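You operate a simulated robot arm through the tools that you are given. There is no shell and no other tool. Be economical: measure what you need, move in short steps, check, and stop when the job is done.

You are at the controls of a simulated robot arm. One attempt, no reset.

TASK
Shut the air, bleed to nought, slacken the packing, free the clamp.
Fine: stick pump in the stand; in that order.

Only the result counts: the job must be done as asked and must still hold three seconds after the hand-in. Knocking over, shifting, dropping, spilling or breaking anything else fails it.

THE ROBOT
A 6-joint arm with a two-finger gripper, on a carriage that runs on a rail from [-0.019, 1.857] to [0.005, -0.483] (x, y) and turns from -228 to 104 degrees about z. Base frame: it is fixed where the carriage stands at the start and does not move with it; the origin is on the floor, on the carriage's upright axis, x ahead of it, y to its left, z up. Units: m, degrees, N and s.
With the tool pointing down near the work surface it reaches from about 0.66 to 0.86 m from the robot's upright axis, wherever it stands. Its first joint turns from -166.0 to 166.0 degrees. Places, roughly: black clamp lever [0.7, -0.5, 0.7]; blue air knob [0.7, -0.5, 1.2]; gauge of the stick pump [0.8, -0.3, 0.9]; orange packing lever [0.7, -0.5, 1]; yellow bleed lever [0.7, -0.6, 1]. Payload 2.54 kg.
The TCP is the grasp point between the finger pads, 0.023 m short of the fingertips. In the tool frame z runs along the fingers and y along their closing line. The gripper opens to 0.126 m. The gripper's body begins 0.082 m behind the TCP.
Orientation is that of the tool frame in the base frame, as a unit quaternion [w, x, y, z]. With the fingers straight down and closing along the base's y, the tool's x points along the base's -x, its y along +y and its z along -z.

THE INTERFACE
- The arm moves only by the tool nudge_tool. Its argument "series" is a list of rows, each a list of 6 numbers: the shift along the base's x, y, z in m, then the turn, a rotation vector about the base's x, y, z in degrees. In form: [[dx, dy, dz, wx, wy, wz], ...]. A call has 1 to 10 rows; each row is the pose to reach, as a shift and turn from the pose commanded when the call began. "fingers" is the gripper command, from -1 (shut) to 1 (fully open), values between in proportion, set as the call begins (left out, the last holds). A row lasts 0.2 s, in which the tool goes at most 0.05 m and 8.6 degrees; a call with a longer step from one row to the next is refused whole, and so is a gripper value outside its range. A pose out of reach is approached as far as the arm can. The call stops where the force on the tool passes 40 N (or 10 N more than at its start, if that is more) or the arm is blocked; 0.2 s more then pass. The fingers move at their own pace and stop on an object; they squeeze with about 39 N. The grip force told is the motor's: it shows also when the fingers shut on nothing. Time passes only in rows, and 0.2 s behind the last, so rows that repeat a pose let the fingers close. It gives the time, the measured TCP pose, the force on the tool (base axes), the opening and the grip force at its end, in the units of the frame above (readings bear some noise), with the torque about the TCP (base axes, N m) and any sound that the robot's microphone picked up, and new pictures: "views" is both (left out), scene, wrist or none.
- Cameras (640 x 400 px; columns grow to the right, rows downward): "scene" is now at [0.0587, 0.1635, 1.626]; the picture's right is [-0.55, -0.83, 0.00], its down [-0.43, 0.29, -0.85] and it looks along [0.71, -0.47, -0.52] (base axes); focal length 251 px, centre (320, 200). "wrist" rides on the gripper at [0.082, 0.014, -0.122] in the tool frame; the picture's right is [-0.17, 0.99, 0.00], its down [-0.79, -0.13, -0.60] and it looks along [-0.59, -0.10, 0.80] (tool axes); focal length 243 px, centre (320, 200). There is no depth. A picture from a camera that has moved, and an enlarged one, comes with that camera's place and axes in the base frame and with its lens. The place of the scene camera against the robot may be out by one fixed shift of up to 0.018 m in any direction.
- raise_lower(by): slides the trunk up (or, below 0, down) by that many m; the arm and the scene camera ride with it, the base frame stays. It gives what a move gives, with no picture.
- drive_base(legs): drives the robot by 1 to 6 legs, each [ahead, left, turn to the left] in m, m and degrees, along the robot's own axes; the way and the turn of a leg run together, so that a leg with both is an arc; at most 1.5 m and 180 degrees a leg. The arm and the cameras ride along, it lands a little off, and it stops where it bumps. It keeps to its track: a leg is cut to what the track allows. It gives what a move gives, and a new picture of the scene camera.
- pan_tilt(pan, tilt): turns the head with the scene camera to pan (to the left, within 120 degrees either way) and tilt (down, from -29 to 69), counted from straight ahead of the robot. It gives what a move gives, and a new picture of the scene camera.
- enlarge(camera, box): a new picture of the part [left, top, right, bottom] of that camera's present view, enlarged. The clock stands still meanwhile.
- finish_job(): hands the job in; it is judged then, once.

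Work in short steps. Places have to be worked out from the pictures, the camera data and where the tool is seen: move nearer, look again, correct. Check each grasp and each placing, and mend what went wrong. You have 120 turns and 260 pictures in all, those below and enlarged ones among them. Open the gripper and draw the arm clear of the work before you hand the job in, unless the task says otherwise; then end with one line.

The tools are called after "Call:" as a command line: name --pt "numbers of a row" for each row, then --argument value for the rest, lists and objects as JSON in quotes. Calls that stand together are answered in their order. nudge_tool: Moves the arm, as the interface text tells. Its arguments: {"type":"object","properties":{"series":{"type":"array","items":{"type":"array","items":{"type":"number"}}},"fingers":{"type":"number"},"views":{"type":"string","enum":["both","scene","wrist","none"]}},"required":["series"]} The other tools are called the same way: raise_lower (by) slides the trunk up or down; drive_base (legs) drives the base; pan_tilt (pan, tilt) turns the head that bears the scene camera; enlarge (camera, box) takes an enlarged picture of a part of a camera's view; finish_job () hands the job in.

At the start:

```text
time: 0.0
ee_pos: [0.4522, -0.2552, 1.3604]
ee_rot: [0.0, 0.0, 1.0, 0.0]
ft_force: [0.0, -0.4, -0.5]
moment: [-0.01, 0.03, 0.01]
width: 0.1262
grip_force: 0.1
trunk travel left (down, up): [-0.425, 0.065]
robot x, y, heading: [0.0026, 0.0002, 0.0]
head pan, tilt: [-87.0, 36.6]
```

scene: 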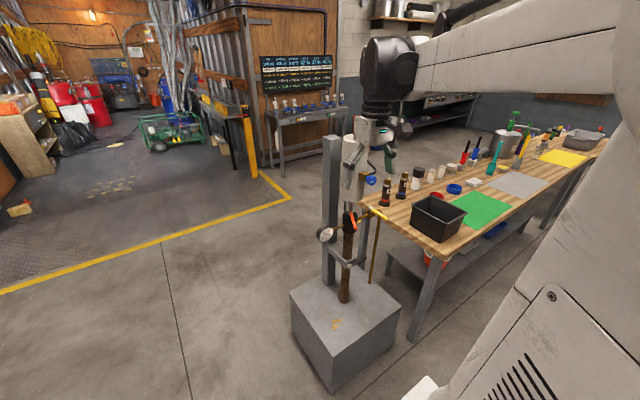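
wrist: 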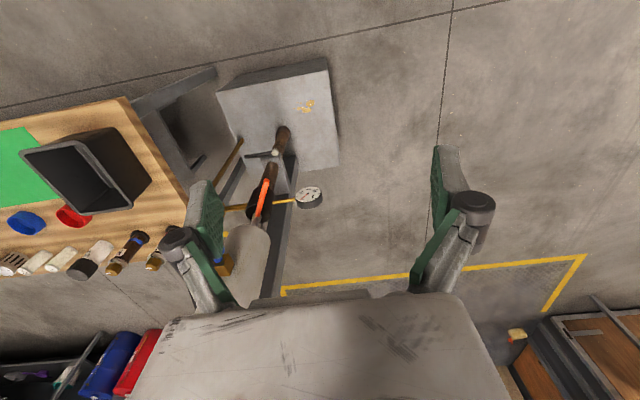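

The stand with the stick pump is seen below the gripper, and a board with writing stands behind. I enlarge both.

Call:
enlarge --camera "scene" --box '[290, 160, 410, 310]'

Call:
enlarge --camera "scene" --box '[255, 50, 340, 100]'

Call:
enlarge --camera "wrist" --box '[200, 110, 360, 290]'

```text
2.67 times, centred on (350, 235) of scene
camera zoom: at [0.0587, 0.1635, 1.626], right [-0.55, -0.83, 0.0], down [-0.43, 0.29, -0.85], along [0.71, -0.47, -0.52], focal length 670 px, centre (240, 107)
```

zoom: 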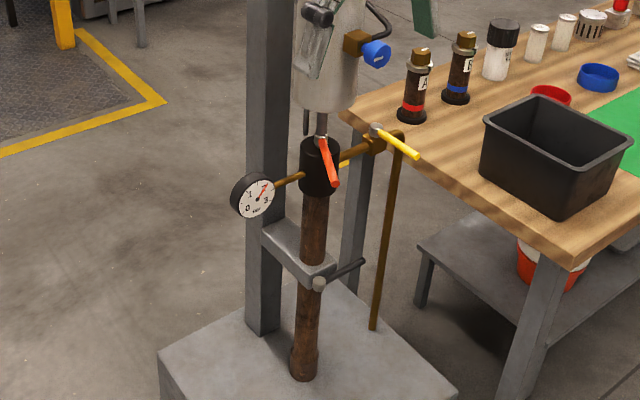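

```text
7.53 times, centred on (298, 75) of scene
camera zoom: at [0.0587, 0.1635, 1.626], right [-0.55, -0.83, 0.0], down [-0.43, 0.29, -0.85], along [0.71, -0.47, -0.52], focal length 1893 px, centre (489, 1141)
```

zoom: 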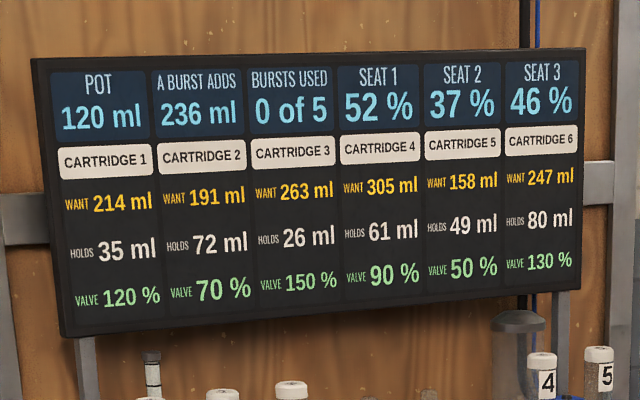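

```text
2.22 times, centred on (280, 200) of wrist
camera zoom: at [0.3688, -0.2428, 1.482], right [0.17, 0.99, 0.0], down [0.79, -0.13, 0.6], along [0.59, -0.1, -0.8], focal length 539 px, centre (409, 200)
```

zoom: 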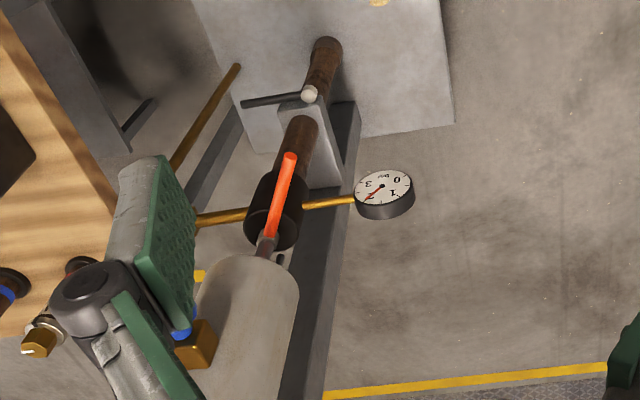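

I take closer enlargements of the air knob, the head of the pump and the clamp.

Call:
enlarge --camera "scene" --box '[335, 115, 415, 195]'

Call:
enlarge --camera "scene" --box '[310, 190, 400, 250]'

Call:
enlarge --camera "scene" --box '[325, 235, 385, 285]'

```text
5.00 times, centred on (375, 155) of scene
camera zoom: at [0.0587, 0.1635, 1.626], right [-0.55, -0.83, 0.0], down [-0.43, 0.29, -0.85], along [0.71, -0.47, -0.52], focal length 1257 px, centre (45, 425)
```

zoom: 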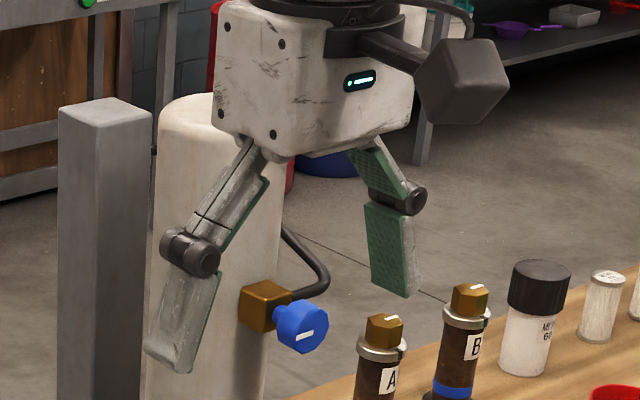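

```text
6.67 times, centred on (355, 220) of scene
camera zoom: at [0.0587, 0.1635, 1.626], right [-0.55, -0.83, 0.0], down [-0.43, 0.29, -0.85], along [0.71, -0.47, -0.52], focal length 1676 px, centre (87, 67)
```

zoom: 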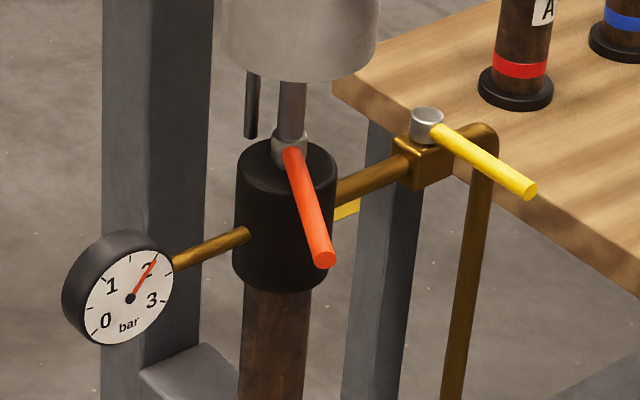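

```text
8.00 times, centred on (355, 260) of scene
camera zoom: at [0.0587, 0.1635, 1.626], right [-0.55, -0.83, 0.0], down [-0.43, 0.29, -0.85], along [0.71, -0.47, -0.52], focal length 2011 px, centre (40, -280)
```

zoom: 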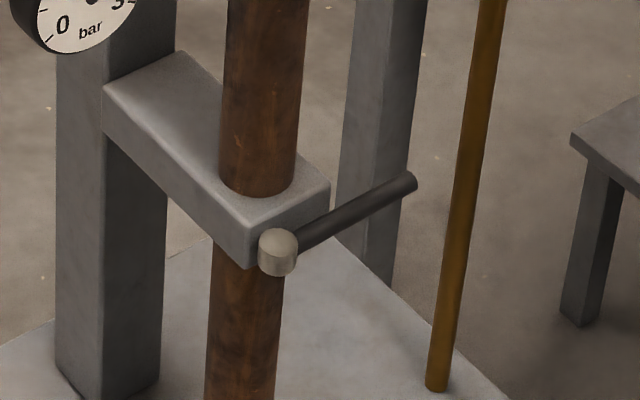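

The knob appears to be near (0.69, -0.49, 1.18) with its axis toward -x. I turn the tool to horizontal (fingers along +x) while it is clear of everything.

Call:
nudge_tool --pt "0 0 0 0 -8 0" --pt "0 0 0 0 -16 0" --pt "0 0 0 0 -24 0" --pt "0 0 0 0 -32 0" --pt "0 0 0 0 -40 0" --pt "0 0 0 0 -48 0" --pt "0 0 0 0 -56 0" --pt "0 0 0 0 -64 0" --pt "0 0 0 0 -72 0" --pt "0 0 0 0 -80 0" --views "both"

```text
time: 1.0
ee_pos: [0.5094, -0.302, 1.3733]
ee_rot: [0.274, -0.001, 0.962, 0.0]
ft_force: [0.4, 0.7, -0.4]
moment: [-0.04, 0.01, 0.01]
width: 0.126
grip_force: 0.0
trunk travel left (down, up): [-0.425, 0.065]
robot x, y, heading: [-0.0014, -0.0043, -0.1]
head pan, tilt: [-87.0, 36.6]
stopped in row 5: the arm was blocked; the commanded pose is now the measured one
camera scene: at [0.0658, 0.1795, 1.6208], right [-0.38, -0.92, 0.0], down [-0.53, 0.22, -0.82], along [0.76, -0.32, -0.57], focal length 251 px, centre (320, 200)
camera wrist: at [0.3758, -0.2902, 1.4334], right [0.14, 0.99, 0.09], down [0.36, -0.13, 0.92], along [0.92, -0.1, -0.37], focal length 243 px, centre (320, 200)
```

scene: 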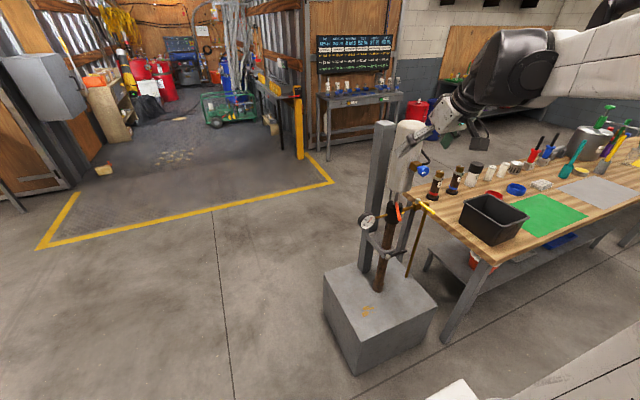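
wrist: 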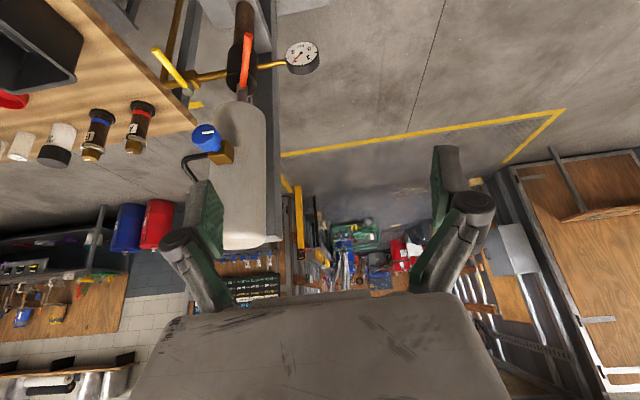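

The arm was blocked because the wrist came too close to the base. I move sideways to y≈-0.5, where there's more room, and continue the rotation.

Call:
nudge_tool --pt "0 -0.04 0 0 0 0" --pt "0 -0.08 0 0 0 0" --pt "0 -0.12 0 0 0 0" --pt "0 -0.16 0 0 -6 0" --pt "0 -0.2 0 0 -14 0" --pt "0 -0.2 0 0 -22 0" --pt "0 -0.2 0 0 -30 0" --pt "0 -0.2 0 0 -38 0" --pt "0 -0.2 -0.03 0 -46 0" --pt "0 -0.2 -0.06 0 -54 0"

```text
time: 3.2
ee_pos: [0.5051, -0.5028, 1.3128]
ee_rot: [0.681, -0.001, 0.732, 0.001]
ft_force: [0.9, 0.5, 0.1]
moment: [0.01, 0.02, 0.01]
width: 0.1258
grip_force: 0.0
trunk travel left (down, up): [-0.425, 0.065]
robot x, y, heading: [-0.0034, 0.0016, -0.0]
head pan, tilt: [-87.0, 36.6]
camera scene: at [-0.0114, 0.1254, 1.6179], right [-1.0, -0.05, 0.0], down [-0.03, 0.6, -0.8], along [0.04, -0.8, -0.6], focal length 251 px, centre (320, 200)
camera wrist: at [0.3785, -0.4902, 1.2396], right [0.01, 0.99, 0.16], down [-0.54, -0.13, 0.83], along [0.84, -0.1, 0.53], focal length 243 px, centre (320, 200)
```

scene: 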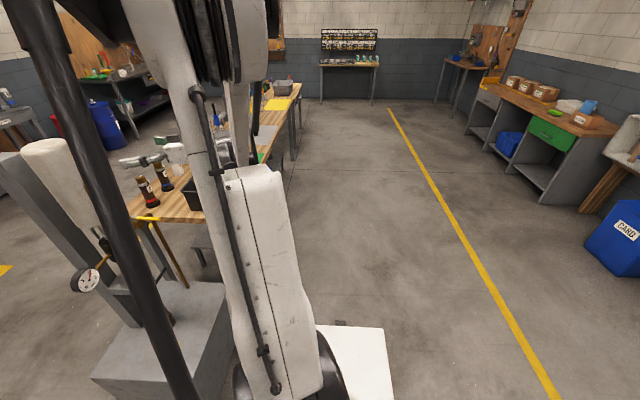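
wrist: 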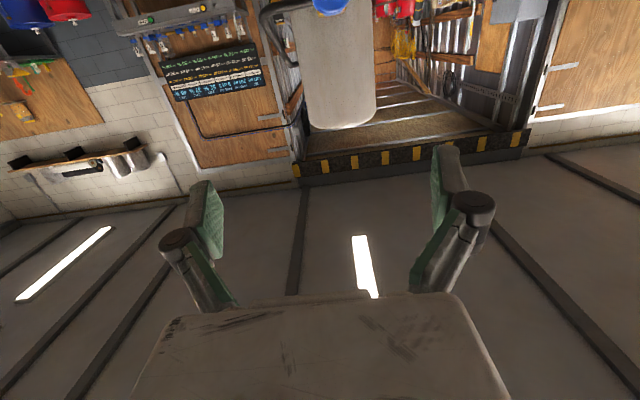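

The tool is nearly horizontal. I pan the head toward the work and finish levelling (the rotation left is about 4°).

Call:
nudge_tool --pt "0 0 -0.03 0 -4.2 0" --pt "0 0 -0.07 0 -4.2 0" --pt "0 0 -0.11 0 -4.2 0" --pt "0 0 -0.14 0 -4.2 0" --views "wrist"

Call:
pan_tilt --pan -40 --tilt 32

```text
time: 4.2
ee_pos: [0.5067, -0.5024, 1.1718]
ee_rot: [0.706, -0.001, 0.708, 0.0]
ft_force: [0.2, -1.1, 0.4]
moment: [0.01, 0.0, 0.01]
width: 0.1258
grip_force: 0.0
trunk travel left (down, up): [-0.425, 0.065]
robot x, y, heading: [-0.0009, 0.0014, -0.0]
head pan, tilt: [-87.0, 36.6]
camera wrist: at [0.385, -0.4895, 1.0905], right [0.0, 0.99, 0.16], down [-0.6, -0.13, 0.79], along [0.8, -0.1, 0.59], focal length 243 px, centre (320, 200)
```

wrist: 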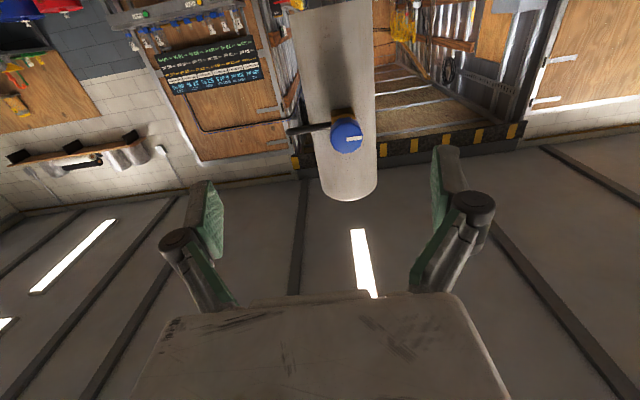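

```text
time: 5.4
ee_pos: [0.508, -0.502, 1.1731]
ee_rot: [0.707, 0.0, 0.708, -0.001]
ft_force: [0.7, -0.6, -0.1]
moment: [-0.01, -0.01, 0.01]
width: 0.1259
grip_force: 0.1
trunk travel left (down, up): [-0.425, 0.065]
robot x, y, heading: [0.0012, -0.0019, 0.2]
head pan, tilt: [-40.0, 32.0]
camera scene: at [0.0524, 0.1554, 1.6251], right [-0.64, -0.77, 0.0], down [-0.41, 0.34, -0.85], along [0.65, -0.55, -0.53], focal length 251 px, centre (320, 200)
```

scene: 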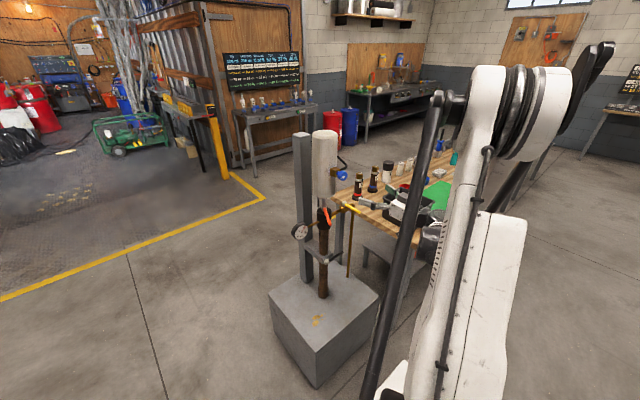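

The two wrist rays put the knob face at about (0.645, -0.478, 1.20). I line up with it and close most of the distance.

Call:
nudge_tool --pt "0 0.015 0.015 0 0 0" --pt "0 0.025 0.028 0 0 0" --pt "0.03 0.025 0.028 0 0 0" --pt "0.07 0.025 0.028 0 0 0" --views "wrist"

Call:
enlarge --camera "scene" --box '[290, 130, 410, 210]'

```text
time: 6.4
ee_pos: [0.5789, -0.4775, 1.2002]
ee_rot: [0.707, -0.001, 0.707, 0.001]
ft_force: [0.2, -0.1, 1.2]
moment: [0.01, 0.0, 0.0]
width: 0.1258
grip_force: 0.0
trunk travel left (down, up): [-0.425, 0.065]
robot x, y, heading: [-0.0012, 0.0, -0.1]
head pan, tilt: [-40.0, 32.0]
camera wrist: at [0.4559, -0.465, 1.1187], right [0.0, 0.99, 0.16], down [-0.6, -0.13, 0.79], along [0.8, -0.1, 0.59], focal length 243 px, centre (320, 200)
```

wrist: 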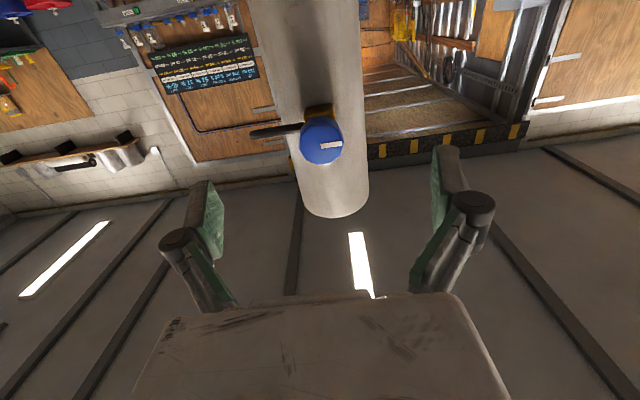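

```text
5.00 times, centred on (350, 170) of scene
camera zoom: at [0.0528, 0.1554, 1.625], right [-0.64, -0.77, 0.0], down [-0.41, 0.34, -0.85], along [0.65, -0.54, -0.53], focal length 1257 px, centre (170, 350)
```

zoom: 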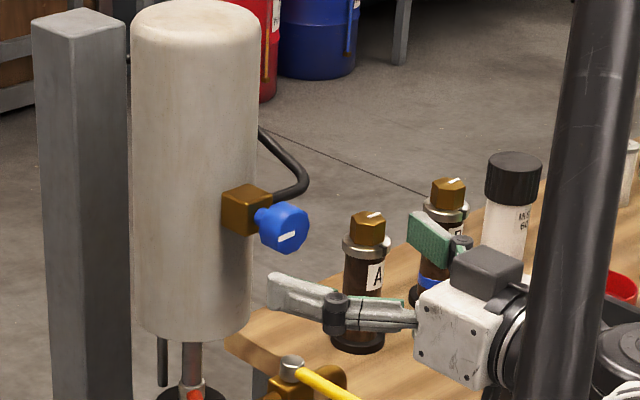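

Refined, the knob is at (0.635, -0.478, 1.194). I advance so that the pads straddle it.

Call:
nudge_tool --pt "0.02 0 -0.006 0 0 0" --pt "0.045 0 -0.006 0 0 0" --pt "0.067 0 -0.006 0 0 0" --views "wrist"

Call:
enlarge --camera "scene" --box '[310, 140, 390, 190]'

```text
time: 7.2
ee_pos: [0.6438, -0.4782, 1.1949]
ee_rot: [0.707, -0.001, 0.708, 0.0]
ft_force: [0.0, -0.2, 0.5]
moment: [0.01, -0.01, -0.02]
width: 0.1259
grip_force: 0.1
trunk travel left (down, up): [-0.425, 0.065]
robot x, y, heading: [-0.0009, 0.0019, 0.0]
head pan, tilt: [-40.0, 32.0]
camera wrist: at [0.5216, -0.4648, 1.1135], right [0.0, 0.99, 0.16], down [-0.6, -0.13, 0.79], along [0.8, -0.1, 0.59], focal length 243 px, centre (320, 200)
```

wrist: 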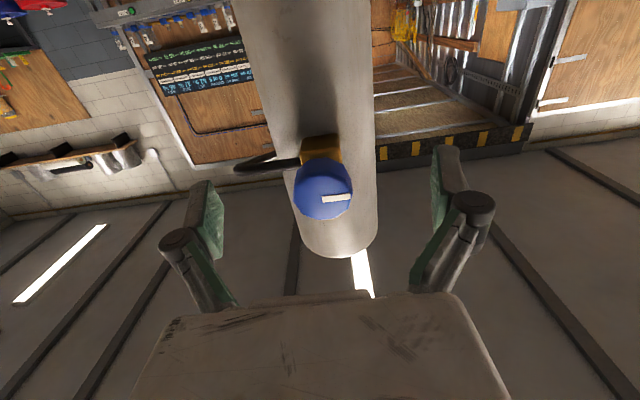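

```text
8.00 times, centred on (350, 165) of scene
camera zoom: at [0.0524, 0.1556, 1.6251], right [-0.64, -0.77, 0.0], down [-0.41, 0.34, -0.85], along [0.65, -0.55, -0.53], focal length 2011 px, centre (80, 480)
```

zoom: 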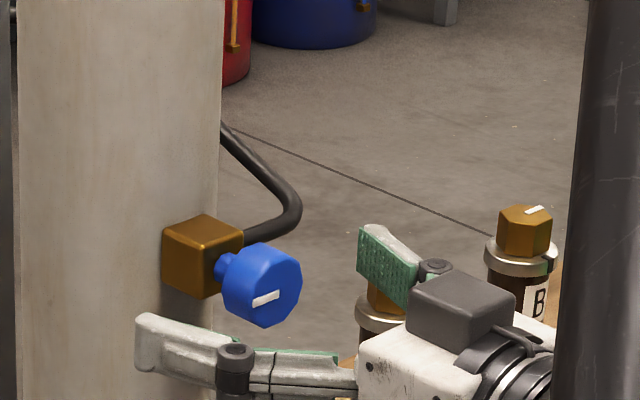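

The fingers straddle the knob evenly in both views, so I close them.

Call:
nudge_tool --pt "0.004 0 0 0 0 0" --pt "0.004 0 0 0 0 0" --pt "0.004 0 0 0 0 0" --pt "0.004 0 0 0 0 0" --pt "0.004 0 0 0 0 0" --fingers -1 --views "wrist"

```text
time: 8.4
ee_pos: [0.6478, -0.4764, 1.1947]
ee_rot: [0.707, -0.001, 0.708, 0.0]
ft_force: [-0.4, 6.5, -3.5]
moment: [-0.02, -0.03, 0.11]
width: 0.0345
grip_force: 45.4
trunk travel left (down, up): [-0.425, 0.065]
robot x, y, heading: [-0.0004, -0.0028, -0.0]
head pan, tilt: [-40.0, 32.0]
camera wrist: at [0.5258, -0.4642, 1.1134], right [0.0, 0.99, 0.16], down [-0.6, -0.13, 0.79], along [0.8, -0.1, 0.59], focal length 243 px, centre (320, 200)
```

wrist: 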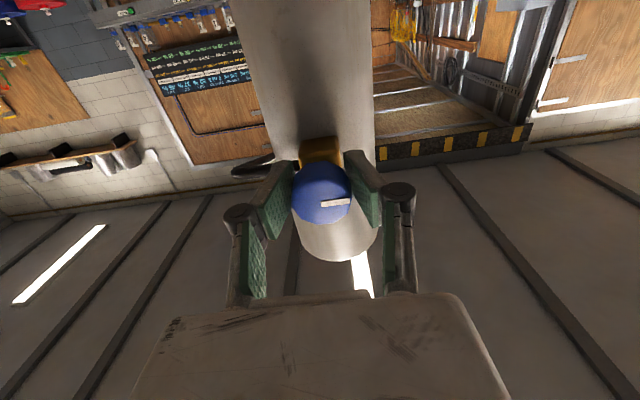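

Grip holds at 34.5 mm. I turn clockwise as seen from the robot (rotation about +x), watching the torque.

Call:
nudge_tool --pt "0 0 0 8 0 0" --pt "0 0 0 16 0 0" --pt "0 0 0 24 0 0" --pt "0 0 0 32 0 0" --views "wrist"

```text
time: 9.4
ee_pos: [0.6481, -0.4742, 1.1953]
ee_rot: [0.679, 0.193, 0.68, 0.197]
ft_force: [-2.6, 18.9, 2.1]
moment: [-0.12, 0.4, 0.53]
width: 0.0345
grip_force: 44.8
trunk travel left (down, up): [-0.425, 0.065]
robot x, y, heading: [-0.0004, -0.0008, 0.2]
head pan, tilt: [-40.0, 32.0]
camera wrist: at [0.526, -0.4205, 1.1336], right [0.0, 0.75, 0.66], down [-0.59, -0.53, 0.6], along [0.8, -0.39, 0.45], focal length 243 px, centre (320, 200)
```

wrist: 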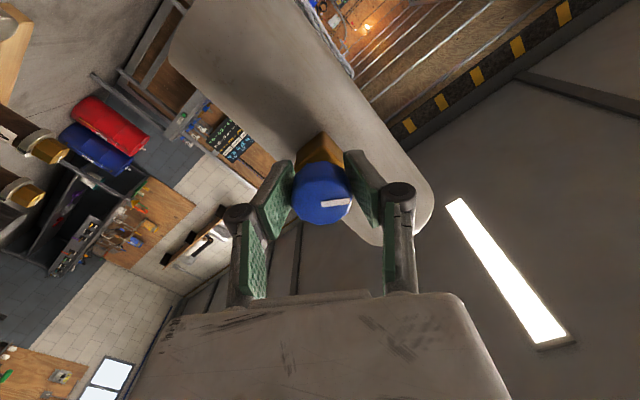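

The knob follows freely. A side force of 19 N says to shift +y a few mm, so I do that and keep turning.

Call:
nudge_tool --pt "0 0.003 0 0 0 0" --pt "0 0.004 0 8 0 0" --pt "0 0.004 0 16 0 0" --pt "0 0.004 0 24 0 0" --pt "0 0.004 0 32 0 0" --pt "0 0.004 0 40 0 0" --pt "0 0.004 0 48 0 0" --pt "0 0.004 0 56 0 0" --views "wrist"

```text
time: 10.3
ee_pos: [0.6484, -0.4733, 1.1972]
ee_rot: [0.641, 0.298, 0.64, 0.3]
ft_force: [3.3, 0.9, 13.1]
moment: [-0.03, -0.1, 0.33]
width: 0.0341
grip_force: 45.0
trunk travel left (down, up): [-0.425, 0.065]
robot x, y, heading: [0.0011, 0.0017, -0.2]
head pan, tilt: [-40.0, 32.0]
stopped in row 4: the force on the tool passed its limit at 42 N (the readings are from after the stop); the commanded pose is now the measured one
camera wrist: at [0.5264, -0.4022, 1.1543], right [0.0, 0.51, 0.86], down [-0.6, -0.69, 0.4], along [0.8, -0.51, 0.3], focal length 243 px, centre (320, 200)
```

wrist: 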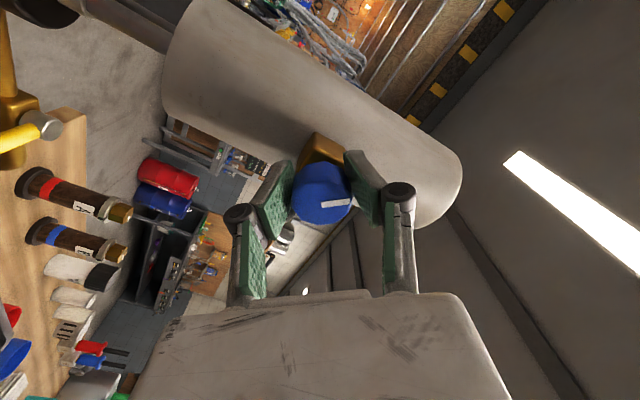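

It stopped on a side force at about 50° of turn; the knob still moves with the pads. I relieve in +z and keep turning.

Call:
nudge_tool --pt "0 0 0.002 0 0 0" --pt "0 0 0.002 6 0 0" --pt "0 0 0.002 12 0 0" --pt "0 0 0.002 18 0 0" --views "wrist"

```text
time: 11.3
ee_pos: [0.648, -0.472, 1.1979]
ee_rot: [0.586, 0.394, 0.586, 0.396]
ft_force: [-7.0, 14.2, -8.1]
moment: [-0.01, 0.28, 0.61]
width: 0.0343
grip_force: 45.0
trunk travel left (down, up): [-0.425, 0.065]
robot x, y, heading: [-0.0015, -0.0009, -0.3]
head pan, tilt: [-40.0, 32.0]
camera wrist: at [0.5265, -0.392, 1.1801], right [0.0, 0.21, 0.98], down [-0.6, -0.78, 0.17], along [0.8, -0.58, 0.13], focal length 243 px, centre (320, 200)
```

wrist: 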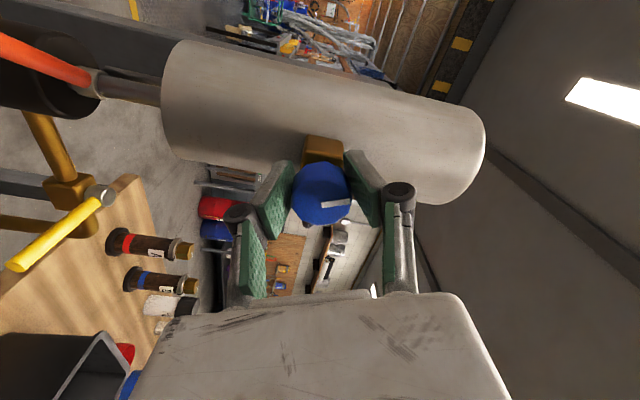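

About 68° turned, still free. I keep going.

Call:
nudge_tool --pt "0 0.002 -0.001 6 0 0" --pt "0 0.002 -0.001 12 0 0" --pt "0 0.002 -0.001 18 0 0" --pt "0 0.002 -0.001 24 0 0" --pt "0 0.002 -0.001 30 0 0" --views "wrist"

```text
time: 12.1
ee_pos: [0.6503, -0.4718, 1.1996]
ee_rot: [0.525, 0.473, 0.522, 0.477]
ft_force: [2.9, 1.8, 15.1]
moment: [-0.06, -0.11, 0.14]
width: 0.0343
grip_force: 45.0
trunk travel left (down, up): [-0.425, 0.065]
robot x, y, heading: [0.0025, 0.0018, -0.1]
head pan, tilt: [-40.0, 32.0]
stopped in row 3: the force on the tool passed its limit at 43 N (the readings are from after the stop); the commanded pose is now the measured one
camera wrist: at [0.5268, -0.3897, 1.2044], right [-0.01, -0.07, 1.0], down [-0.6, -0.8, -0.06], along [0.8, -0.6, -0.04], focal length 243 px, centre (320, 200)
```

wrist: 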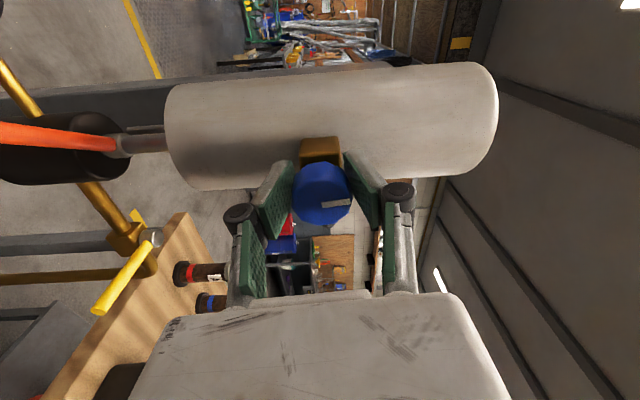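

At 84° the lateral force again comes from misalignment (+z). I relieve it and go on to check for a stop.

Call:
nudge_tool --pt "0 0 0.002 3 0 0" --pt "0 0 0.002 9 0 0" --pt "0 0 0.002 15 0 0" --pt "0 0 0.002 21 0 0" --pt "0 0 0.002 27 0 0" --views "wrist"

Call:
enlarge --camera "scene" --box '[285, 160, 395, 250]'

```text
time: 13.4
ee_pos: [0.6496, -0.4718, 1.2016]
ee_rot: [0.4, 0.583, 0.395, 0.586]
ft_force: [5.2, 1.0, 12.8]
moment: [-0.41, -0.22, 0.46]
width: 0.0336
grip_force: 44.9
trunk travel left (down, up): [-0.425, 0.065]
robot x, y, heading: [0.0011, 0.0009, 0.2]
head pan, tilt: [-40.0, 32.0]
stopped in row 5: the force on the tool passed its limit at 42 N (the readings are from after the stop); the commanded pose is now the measured one
camera wrist: at [0.528, -0.4013, 1.2439], right [-0.01, -0.52, 0.86], down [-0.6, -0.69, -0.42], along [0.8, -0.51, -0.3], focal length 243 px, centre (320, 200)
```

wrist: 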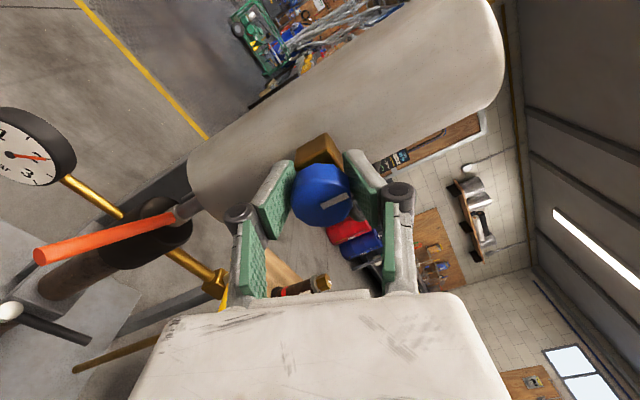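

```text
4.44 times, centred on (340, 205) of scene
camera zoom: at [0.0521, 0.1558, 1.6249], right [-0.64, -0.77, 0.0], down [-0.41, 0.34, -0.85], along [0.65, -0.54, -0.53], focal length 1117 px, centre (231, 178)
```

zoom: 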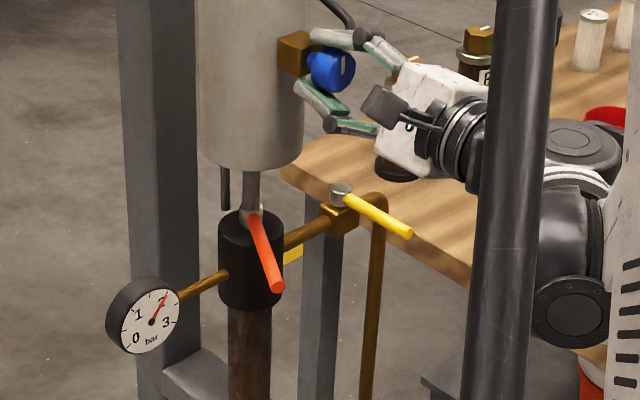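

The mark has slipped ~20° relative to the pads and the torque rose to 0.41: it looks like a stop at a quarter turn. I press a bit more to confirm.

Call:
nudge_tool --pt "0 0 0.001 4 0 0" --pt "0 0 0.001 8 0 0" --pt "0 0 0.001 12 0 0" --views "none"

Call:
enlarge --camera "wrist" --box '[240, 130, 400, 240]'

Call:
enlarge --camera "scene" --box '[345, 155, 395, 195]'

```text
time: 14.2
ee_pos: [0.6512, -0.4714, 1.2026]
ee_rot: [0.337, 0.622, 0.331, 0.624]
ft_force: [23.2, -7.0, 27.1]
moment: [-0.99, -0.11, 0.03]
width: 0.0332
grip_force: 44.9
trunk travel left (down, up): [-0.425, 0.065]
robot x, y, heading: [0.0003, 0.0015, -0.1]
head pan, tilt: [-40.0, 32.0]
```

```text
3.64 times, centred on (320, 185) of wrist
camera zoom: at [0.5287, -0.4121, 1.2588], right [-0.01, -0.68, 0.73], down [-0.6, -0.58, -0.55], along [0.8, -0.44, -0.4], focal length 882 px, centre (320, 254)
```

zoom: 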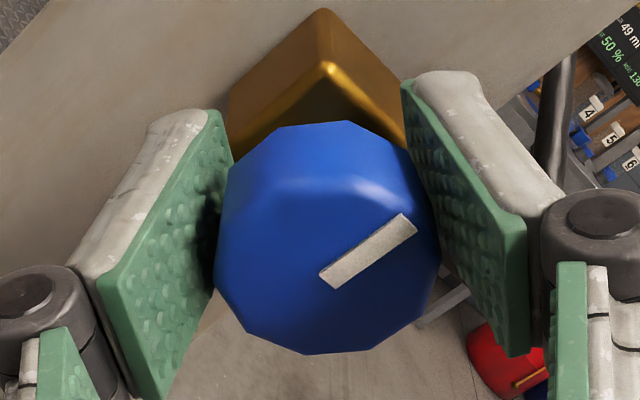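

```text
10.00 times, centred on (370, 175) of scene
camera zoom: at [0.0531, 0.1556, 1.6252], right [-0.64, -0.77, 0.0], down [-0.41, 0.34, -0.85], along [0.65, -0.54, -0.53], focal length 2514 px, centre (-180, 450)
```

zoom: 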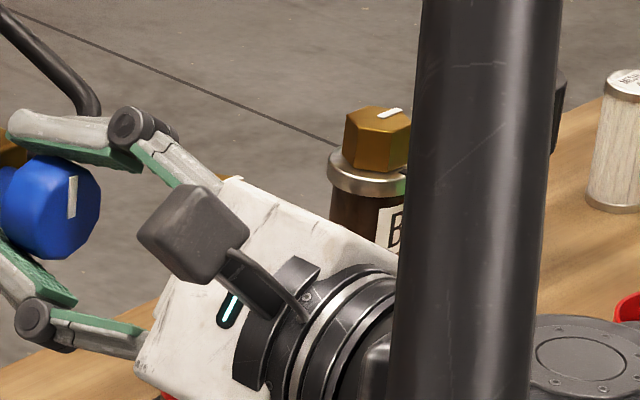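

The knob is against its stop at a quarter turn: air shut. I open partially, back off along -x, then unroll.

Call:
nudge_tool --pt "0 0 0 0 0 0" --pt "0 0 0 0 0 0" --pt "-0.03 0 0 0 0 0" --pt "-0.07 0 0 0 0 0" --pt "-0.1 0 0 0 0 0" --fingers 0 --views "scene"

```text
time: 15.4
ee_pos: [0.5484, -0.4735, 1.2021]
ee_rot: [0.336, 0.622, 0.332, 0.624]
ft_force: [0.5, 0.1, 0.8]
moment: [-0.02, 0.01, -0.02]
width: 0.0631
grip_force: 0.2
trunk travel left (down, up): [-0.425, 0.065]
robot x, y, heading: [0.0013, -0.0028, -0.0]
head pan, tilt: [-40.0, 32.0]
camera scene: at [0.0523, 0.1551, 1.6251], right [-0.64, -0.77, 0.0], down [-0.41, 0.34, -0.85], along [0.65, -0.54, -0.53], focal length 251 px, centre (320, 200)
```

scene: 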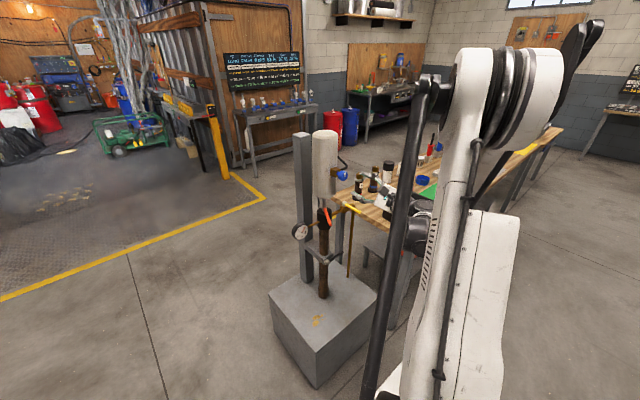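

I roll on to 180° so that the wrist camera sits above the gripper and looks down at the levers, closing the fingers.

Call:
nudge_tool --pt "-0.02 0 -0.01 8 0 0" --pt "-0.04 0 -0.02 16 0 0" --pt "-0.04 0 -0.03 24 0 0" --pt "-0.04 0 -0.04 32 0 0" --pt "-0.04 0 -0.05 40 0 0" --pt "-0.04 0 -0.06 48 0 0" --pt "-0.04 0 -0.07 56 0 0" --fingers -1 --views "wrist"

```text
time: 17.0
ee_pos: [0.5095, -0.4729, 1.1311]
ee_rot: [0.005, 0.707, 0.001, 0.707]
ft_force: [0.0, -1.2, 0.0]
moment: [-0.02, 0.02, -0.01]
width: 0.0
grip_force: 28.1
trunk travel left (down, up): [-0.425, 0.065]
robot x, y, heading: [0.0016, 0.0022, 0.2]
head pan, tilt: [-40.0, 32.0]
camera wrist: at [0.3874, -0.4862, 1.2142], right [-0.01, -0.99, -0.16], down [-0.6, 0.13, -0.79], along [0.8, 0.09, -0.59], focal length 243 px, centre (320, 200)
```

wrist: 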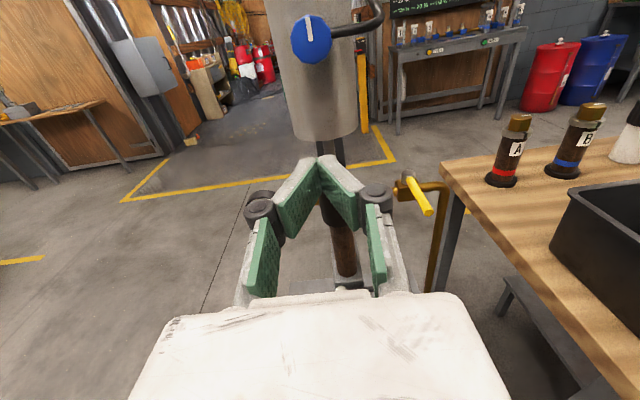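

Triangulation gives the bleed lever lying level along x, from its pivot (0.779, -0.610, 0.945) to its tip (0.684, -0.619, 0.943). I yaw the tool -40° so the gripper stays off the bench, and come closer for a second look.

Call:
nudge_tool --pt "0.01 -0.01 -0.02 0 0 -8" --pt "0.02 -0.02 -0.04 0 0 -16" --pt "0.03 -0.03 -0.06 0 0 -24" --pt "0.04 -0.04 -0.08 0 0 -32" --pt "0.06 -0.05 -0.1 0 0 -40" --pt "0.08 -0.05 -0.12 0 0 -40"

```text
time: 18.4
ee_pos: [0.6217, -0.5529, 1.0401]
ee_rot: [0.247, 0.666, -0.242, 0.662]
ft_force: [-0.5, 0.4, 0.2]
moment: [0.01, -0.01, -0.04]
width: 0.0
grip_force: 28.7
out of reach, approached as far as the arm can: row 2, 3, 4, 5, 6
trunk travel left (down, up): [-0.425, 0.065]
robot x, y, heading: [-0.0005, 0.0015, 0.2]
head pan, tilt: [-40.0, 32.0]
camera scene: at [0.053, 0.1551, 1.625], right [-0.64, -0.77, 0.0], down [-0.41, 0.34, -0.85], along [0.65, -0.54, -0.53], focal length 251 px, centre (320, 200)
camera wrist: at [0.5193, -0.485, 1.1229], right [-0.64, -0.75, -0.16], down [-0.38, 0.48, -0.79], along [0.67, -0.45, -0.59], focal length 243 px, centre (320, 200)
```

scene: 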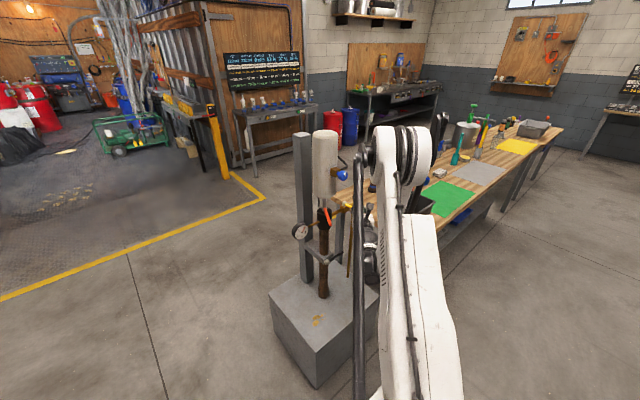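
wrist: 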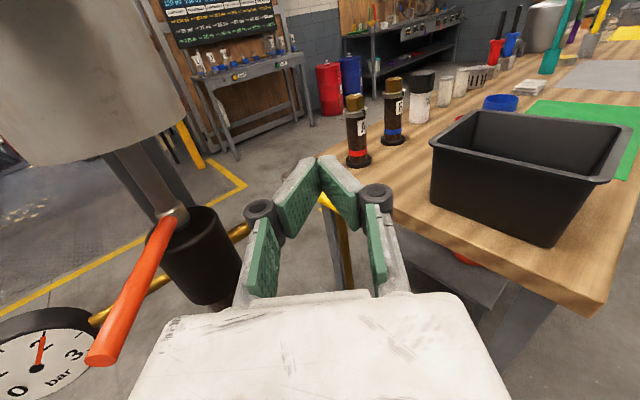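

The pose is inside the arm's minimum reach, and the orange lever is close. I return to the previous pose and then drive the carriage 0.3 m to +y to get room.

Call:
nudge_tool --pt "-0.03 0.02 0.03 0 0 8" --pt "-0.06 0.04 0.06 0 0 16" --pt "-0.09 0.06 0.08 0 0 24" --pt "-0.11 0.08 0.09 0 0 32" --pt "-0.11 0.08 0.09 0 0 40" --views "none"

Call:
drive_base --legs '[[0, 0.3, 0]]'

```text
time: 19.6
ee_pos: [0.5091, -0.4725, 1.1295]
ee_rot: [0.005, 0.707, 0.001, 0.707]
ft_force: [-0.6, 0.6, 0.4]
moment: [0.0, 0.03, -0.03]
width: 0.0
grip_force: 28.4
out of reach, approached as far as the arm can: row 1, 2
trunk travel left (down, up): [-0.425, 0.065]
robot x, y, heading: [-0.0028, 0.0004, 0.1]
head pan, tilt: [-40.0, 32.0]
```

```text
time: 21.6
ee_pos: [0.5062, -0.1722, 1.1298]
ee_rot: [0.007, 0.707, 0.0, 0.707]
ft_force: [-0.4, -0.9, 0.3]
moment: [0.0, -0.01, -0.02]
width: 0.0
grip_force: 28.4
trunk travel left (down, up): [-0.425, 0.065]
robot x, y, heading: [-0.0067, 0.3003, -0.3]
head pan, tilt: [-40.0, 32.0]
camera scene: at [0.0494, 0.4568, 1.6251], right [-0.64, -0.77, 0.0], down [-0.41, 0.34, -0.85], along [0.65, -0.55, -0.53], focal length 251 px, centre (320, 200)
```

scene: 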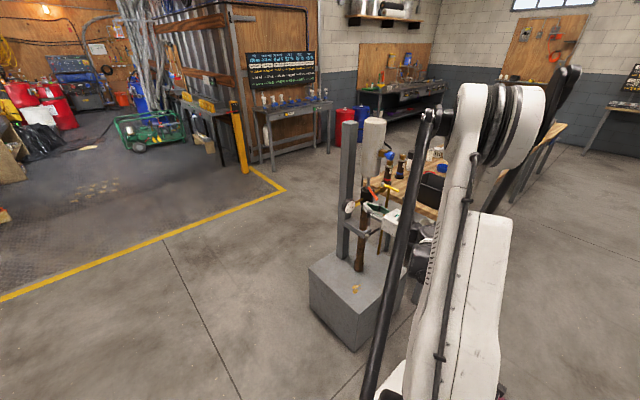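

I yaw -40° here while keeping clear at x≈0.5, lowering to z≈1.03, and look with the wrist camera.

Call:
nudge_tool --pt "0 -0.03 -0.02 0 0 -8" --pt "0 -0.06 -0.04 0 0 -16" --pt "0 -0.09 -0.06 0 0 -24" --pt "0 -0.12 -0.08 0 0 -32" --pt "0 -0.15 -0.1 0 0 -40" --pt "0 -0.18 -0.1 0 0 -40" --pt "0 -0.21 -0.1 0 0 -40"

Call:
enlarge --camera "scene" --box '[330, 150, 420, 240]'

```text
time: 23.2
ee_pos: [0.5056, -0.3823, 1.0295]
ee_rot: [0.246, 0.665, -0.242, 0.663]
ft_force: [-0.1, 1.3, -0.3]
moment: [-0.01, 0.03, 0.01]
width: 0.0
grip_force: 28.2
out of reach, approached as far as the arm can: row 2, 3, 4, 5
trunk travel left (down, up): [-0.425, 0.065]
robot x, y, heading: [-0.0033, 0.2999, -0.1]
head pan, tilt: [-40.0, 32.0]
camera scene: at [0.0492, 0.4565, 1.6251], right [-0.64, -0.77, 0.0], down [-0.41, 0.34, -0.85], along [0.65, -0.55, -0.53], focal length 251 px, centre (320, 200)
camera wrist: at [0.4039, -0.3141, 1.1126], right [-0.64, -0.75, -0.16], down [-0.37, 0.48, -0.79], along [0.67, -0.45, -0.59], focal length 243 px, centre (320, 200)
```

scene: 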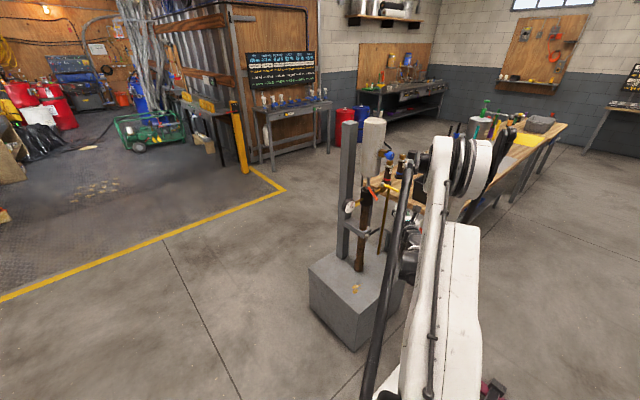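
wrist: 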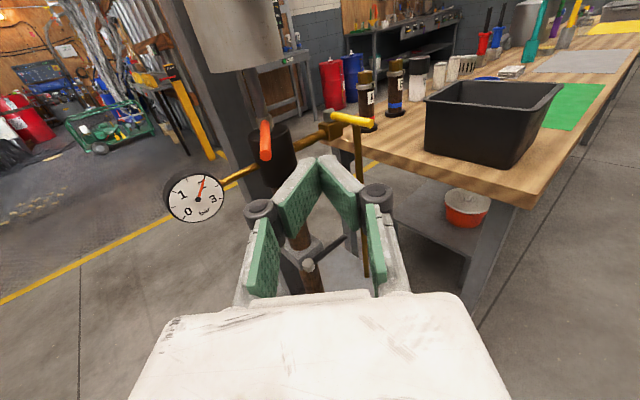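

```text
4.44 times, centred on (375, 195) of scene
camera zoom: at [0.0492, 0.4565, 1.6251], right [-0.64, -0.77, 0.0], down [-0.41, 0.34, -0.85], along [0.65, -0.55, -0.53], focal length 1117 px, centre (76, 222)
```

zoom: 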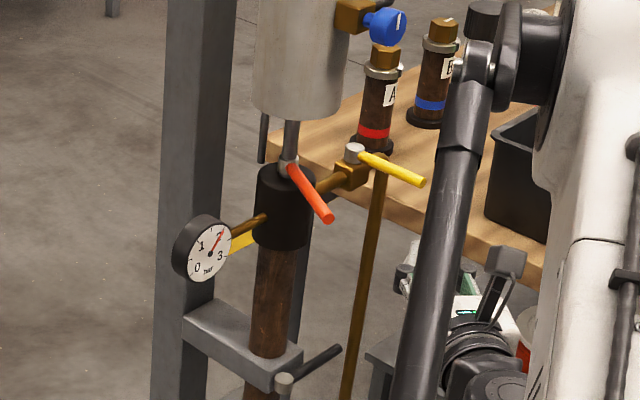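

Wrist-only triangulation puts the yellow lever from its pivot (0.75, -0.60, 0.96) to its tip (0.645, -0.60, 0.97), and the orange tip near (0.664, -0.42, 0.987). I approach the +y side of the yellow tip, stopping short.

Call:
nudge_tool --pt "0.03 -0.035 0 0 0 0" --pt "0.06 -0.07 0 0 0 0" --pt "0.09 -0.105 0 0 0 0" --pt "0.11 -0.13 -0.01 0 0 0" --pt "0.12 -0.145 -0.02 0 0 0" --views "wrist"

Call:
enlarge --camera "scene" --box '[350, 150, 420, 220]'

```text
time: 24.4
ee_pos: [0.6257, -0.5273, 1.0101]
ee_rot: [0.247, 0.665, -0.242, 0.662]
ft_force: [-0.2, 0.6, -0.1]
moment: [0.04, 0.04, -0.02]
width: 0.0
grip_force: 29.2
trunk travel left (down, up): [-0.425, 0.065]
robot x, y, heading: [-0.0009, 0.3016, -0.2]
head pan, tilt: [-40.0, 32.0]
camera wrist: at [0.5242, -0.459, 1.0917], right [-0.64, -0.75, -0.16], down [-0.37, 0.48, -0.79], along [0.67, -0.45, -0.59], focal length 243 px, centre (320, 200)
```

wrist: 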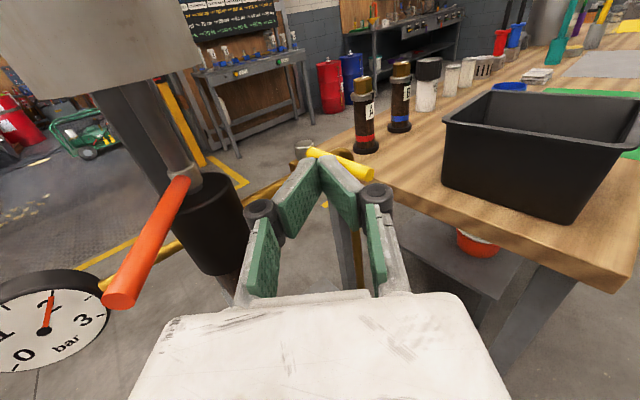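

```text
5.71 times, centred on (385, 185) of scene
camera zoom: at [0.0497, 0.4563, 1.6251], right [-0.64, -0.77, 0.0], down [-0.41, 0.34, -0.85], along [0.65, -0.55, -0.53], focal length 1437 px, centre (-51, 286)
```

zoom: 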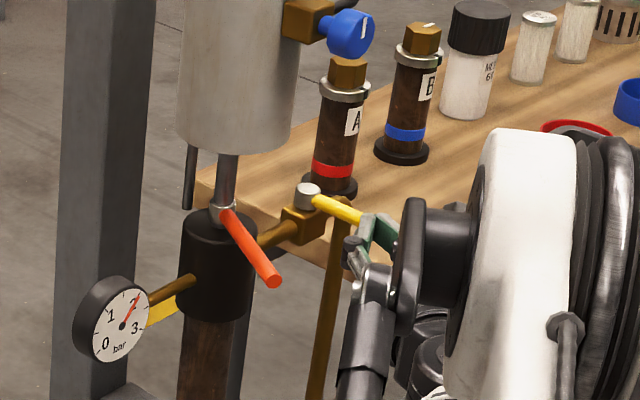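

The lever now triangulates to tip (0.658, -0.608, 0.969) and pivot (0.745, -0.60, 0.97). I lower to its height and bring the fingertip just to its +y side.

Call:
nudge_tool --pt "0 0 -0.02 0 0 0" --pt "0 0 -0.037 0 0 0" --pt "0.018 -0.015 -0.037 0 0 0" --pt "0.034 -0.03 -0.037 0 0 0" --views "wrist"

Call:
enlarge --camera "scene" --box '[350, 150, 420, 220]'

```text
time: 25.4
ee_pos: [0.6603, -0.558, 0.9726]
ee_rot: [0.247, 0.665, -0.241, 0.662]
ft_force: [0.1, -0.5, -0.7]
moment: [-0.02, 0.02, 0.03]
width: 0.0
grip_force: 28.3
trunk travel left (down, up): [-0.425, 0.065]
robot x, y, heading: [-0.0012, 0.3001, -0.2]
head pan, tilt: [-40.0, 32.0]
camera wrist: at [0.5592, -0.4891, 1.0551], right [-0.64, -0.75, -0.16], down [-0.37, 0.48, -0.79], along [0.67, -0.45, -0.59], focal length 243 px, centre (320, 200)
```

wrist: 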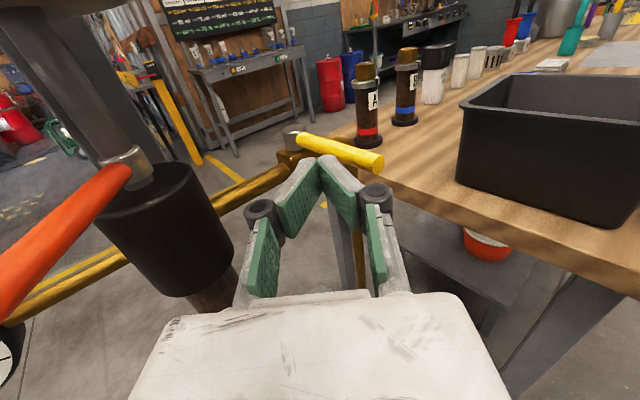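

```text
5.71 times, centred on (385, 185) of scene
camera zoom: at [0.0495, 0.4565, 1.6251], right [-0.64, -0.77, 0.0], down [-0.41, 0.34, -0.85], along [0.65, -0.55, -0.53], focal length 1437 px, centre (-51, 286)
```

zoom: 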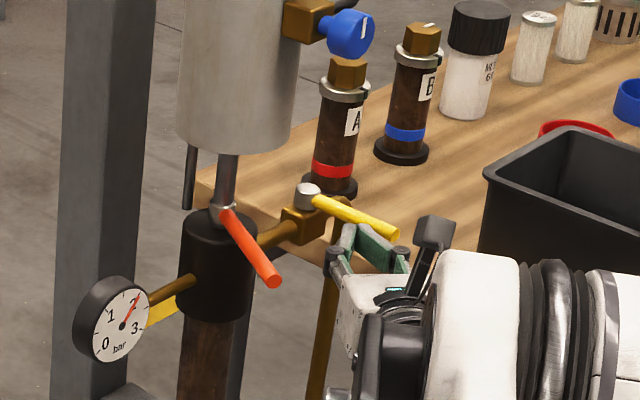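

The fingertip sits beside the lever at its height. I push the lever gently toward -y (counter-clockwise from above) along its arc.

Call:
nudge_tool --pt "0 -0.012 0 0 0 0" --pt "-0.001 -0.024 0 0 0 0" --pt "-0.002 -0.036 0 0 0 0" --pt "-0.002 -0.046 0 0 0 0" --views "wrist"

Call:
enlarge --camera "scene" --box '[350, 150, 420, 220]'

```text
time: 26.4
ee_pos: [0.6512, -0.586, 0.9852]
ee_rot: [0.247, 0.665, -0.243, 0.662]
ft_force: [0.9, 1.3, 1.8]
moment: [-0.04, 0.0, 0.02]
width: 0.0
grip_force: 28.3
out of reach, approached as far as the arm can: row 2, 3, 4
trunk travel left (down, up): [-0.425, 0.065]
robot x, y, heading: [-0.0047, 0.2989, -0.4]
head pan, tilt: [-40.0, 32.0]
camera wrist: at [0.5491, -0.5177, 1.0677], right [-0.64, -0.75, -0.16], down [-0.37, 0.48, -0.79], along [0.67, -0.45, -0.59], focal length 243 px, centre (320, 200)
```

wrist: 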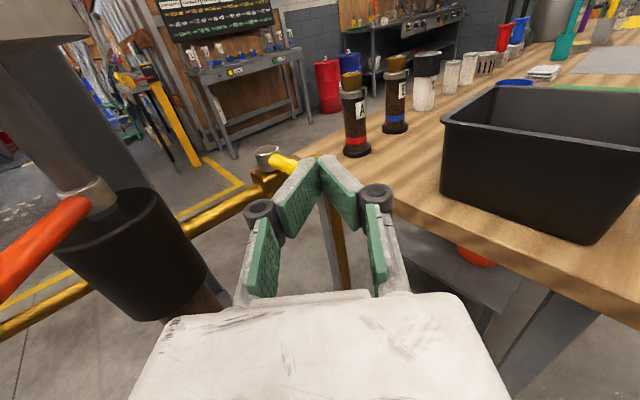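

```text
5.71 times, centred on (385, 185) of scene
camera zoom: at [0.0495, 0.4567, 1.6251], right [-0.64, -0.77, 0.0], down [-0.41, 0.34, -0.85], along [0.65, -0.55, -0.53], focal length 1437 px, centre (-51, 286)
```

zoom: 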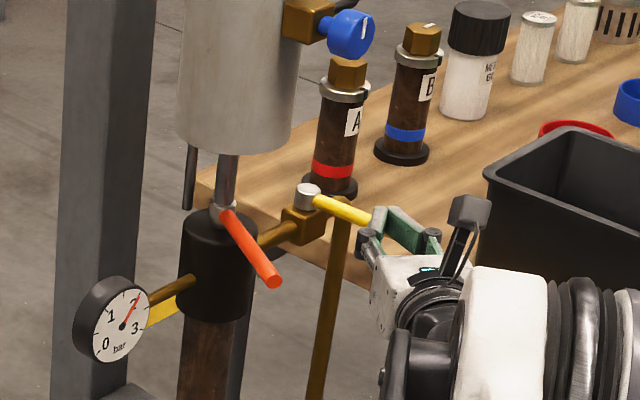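

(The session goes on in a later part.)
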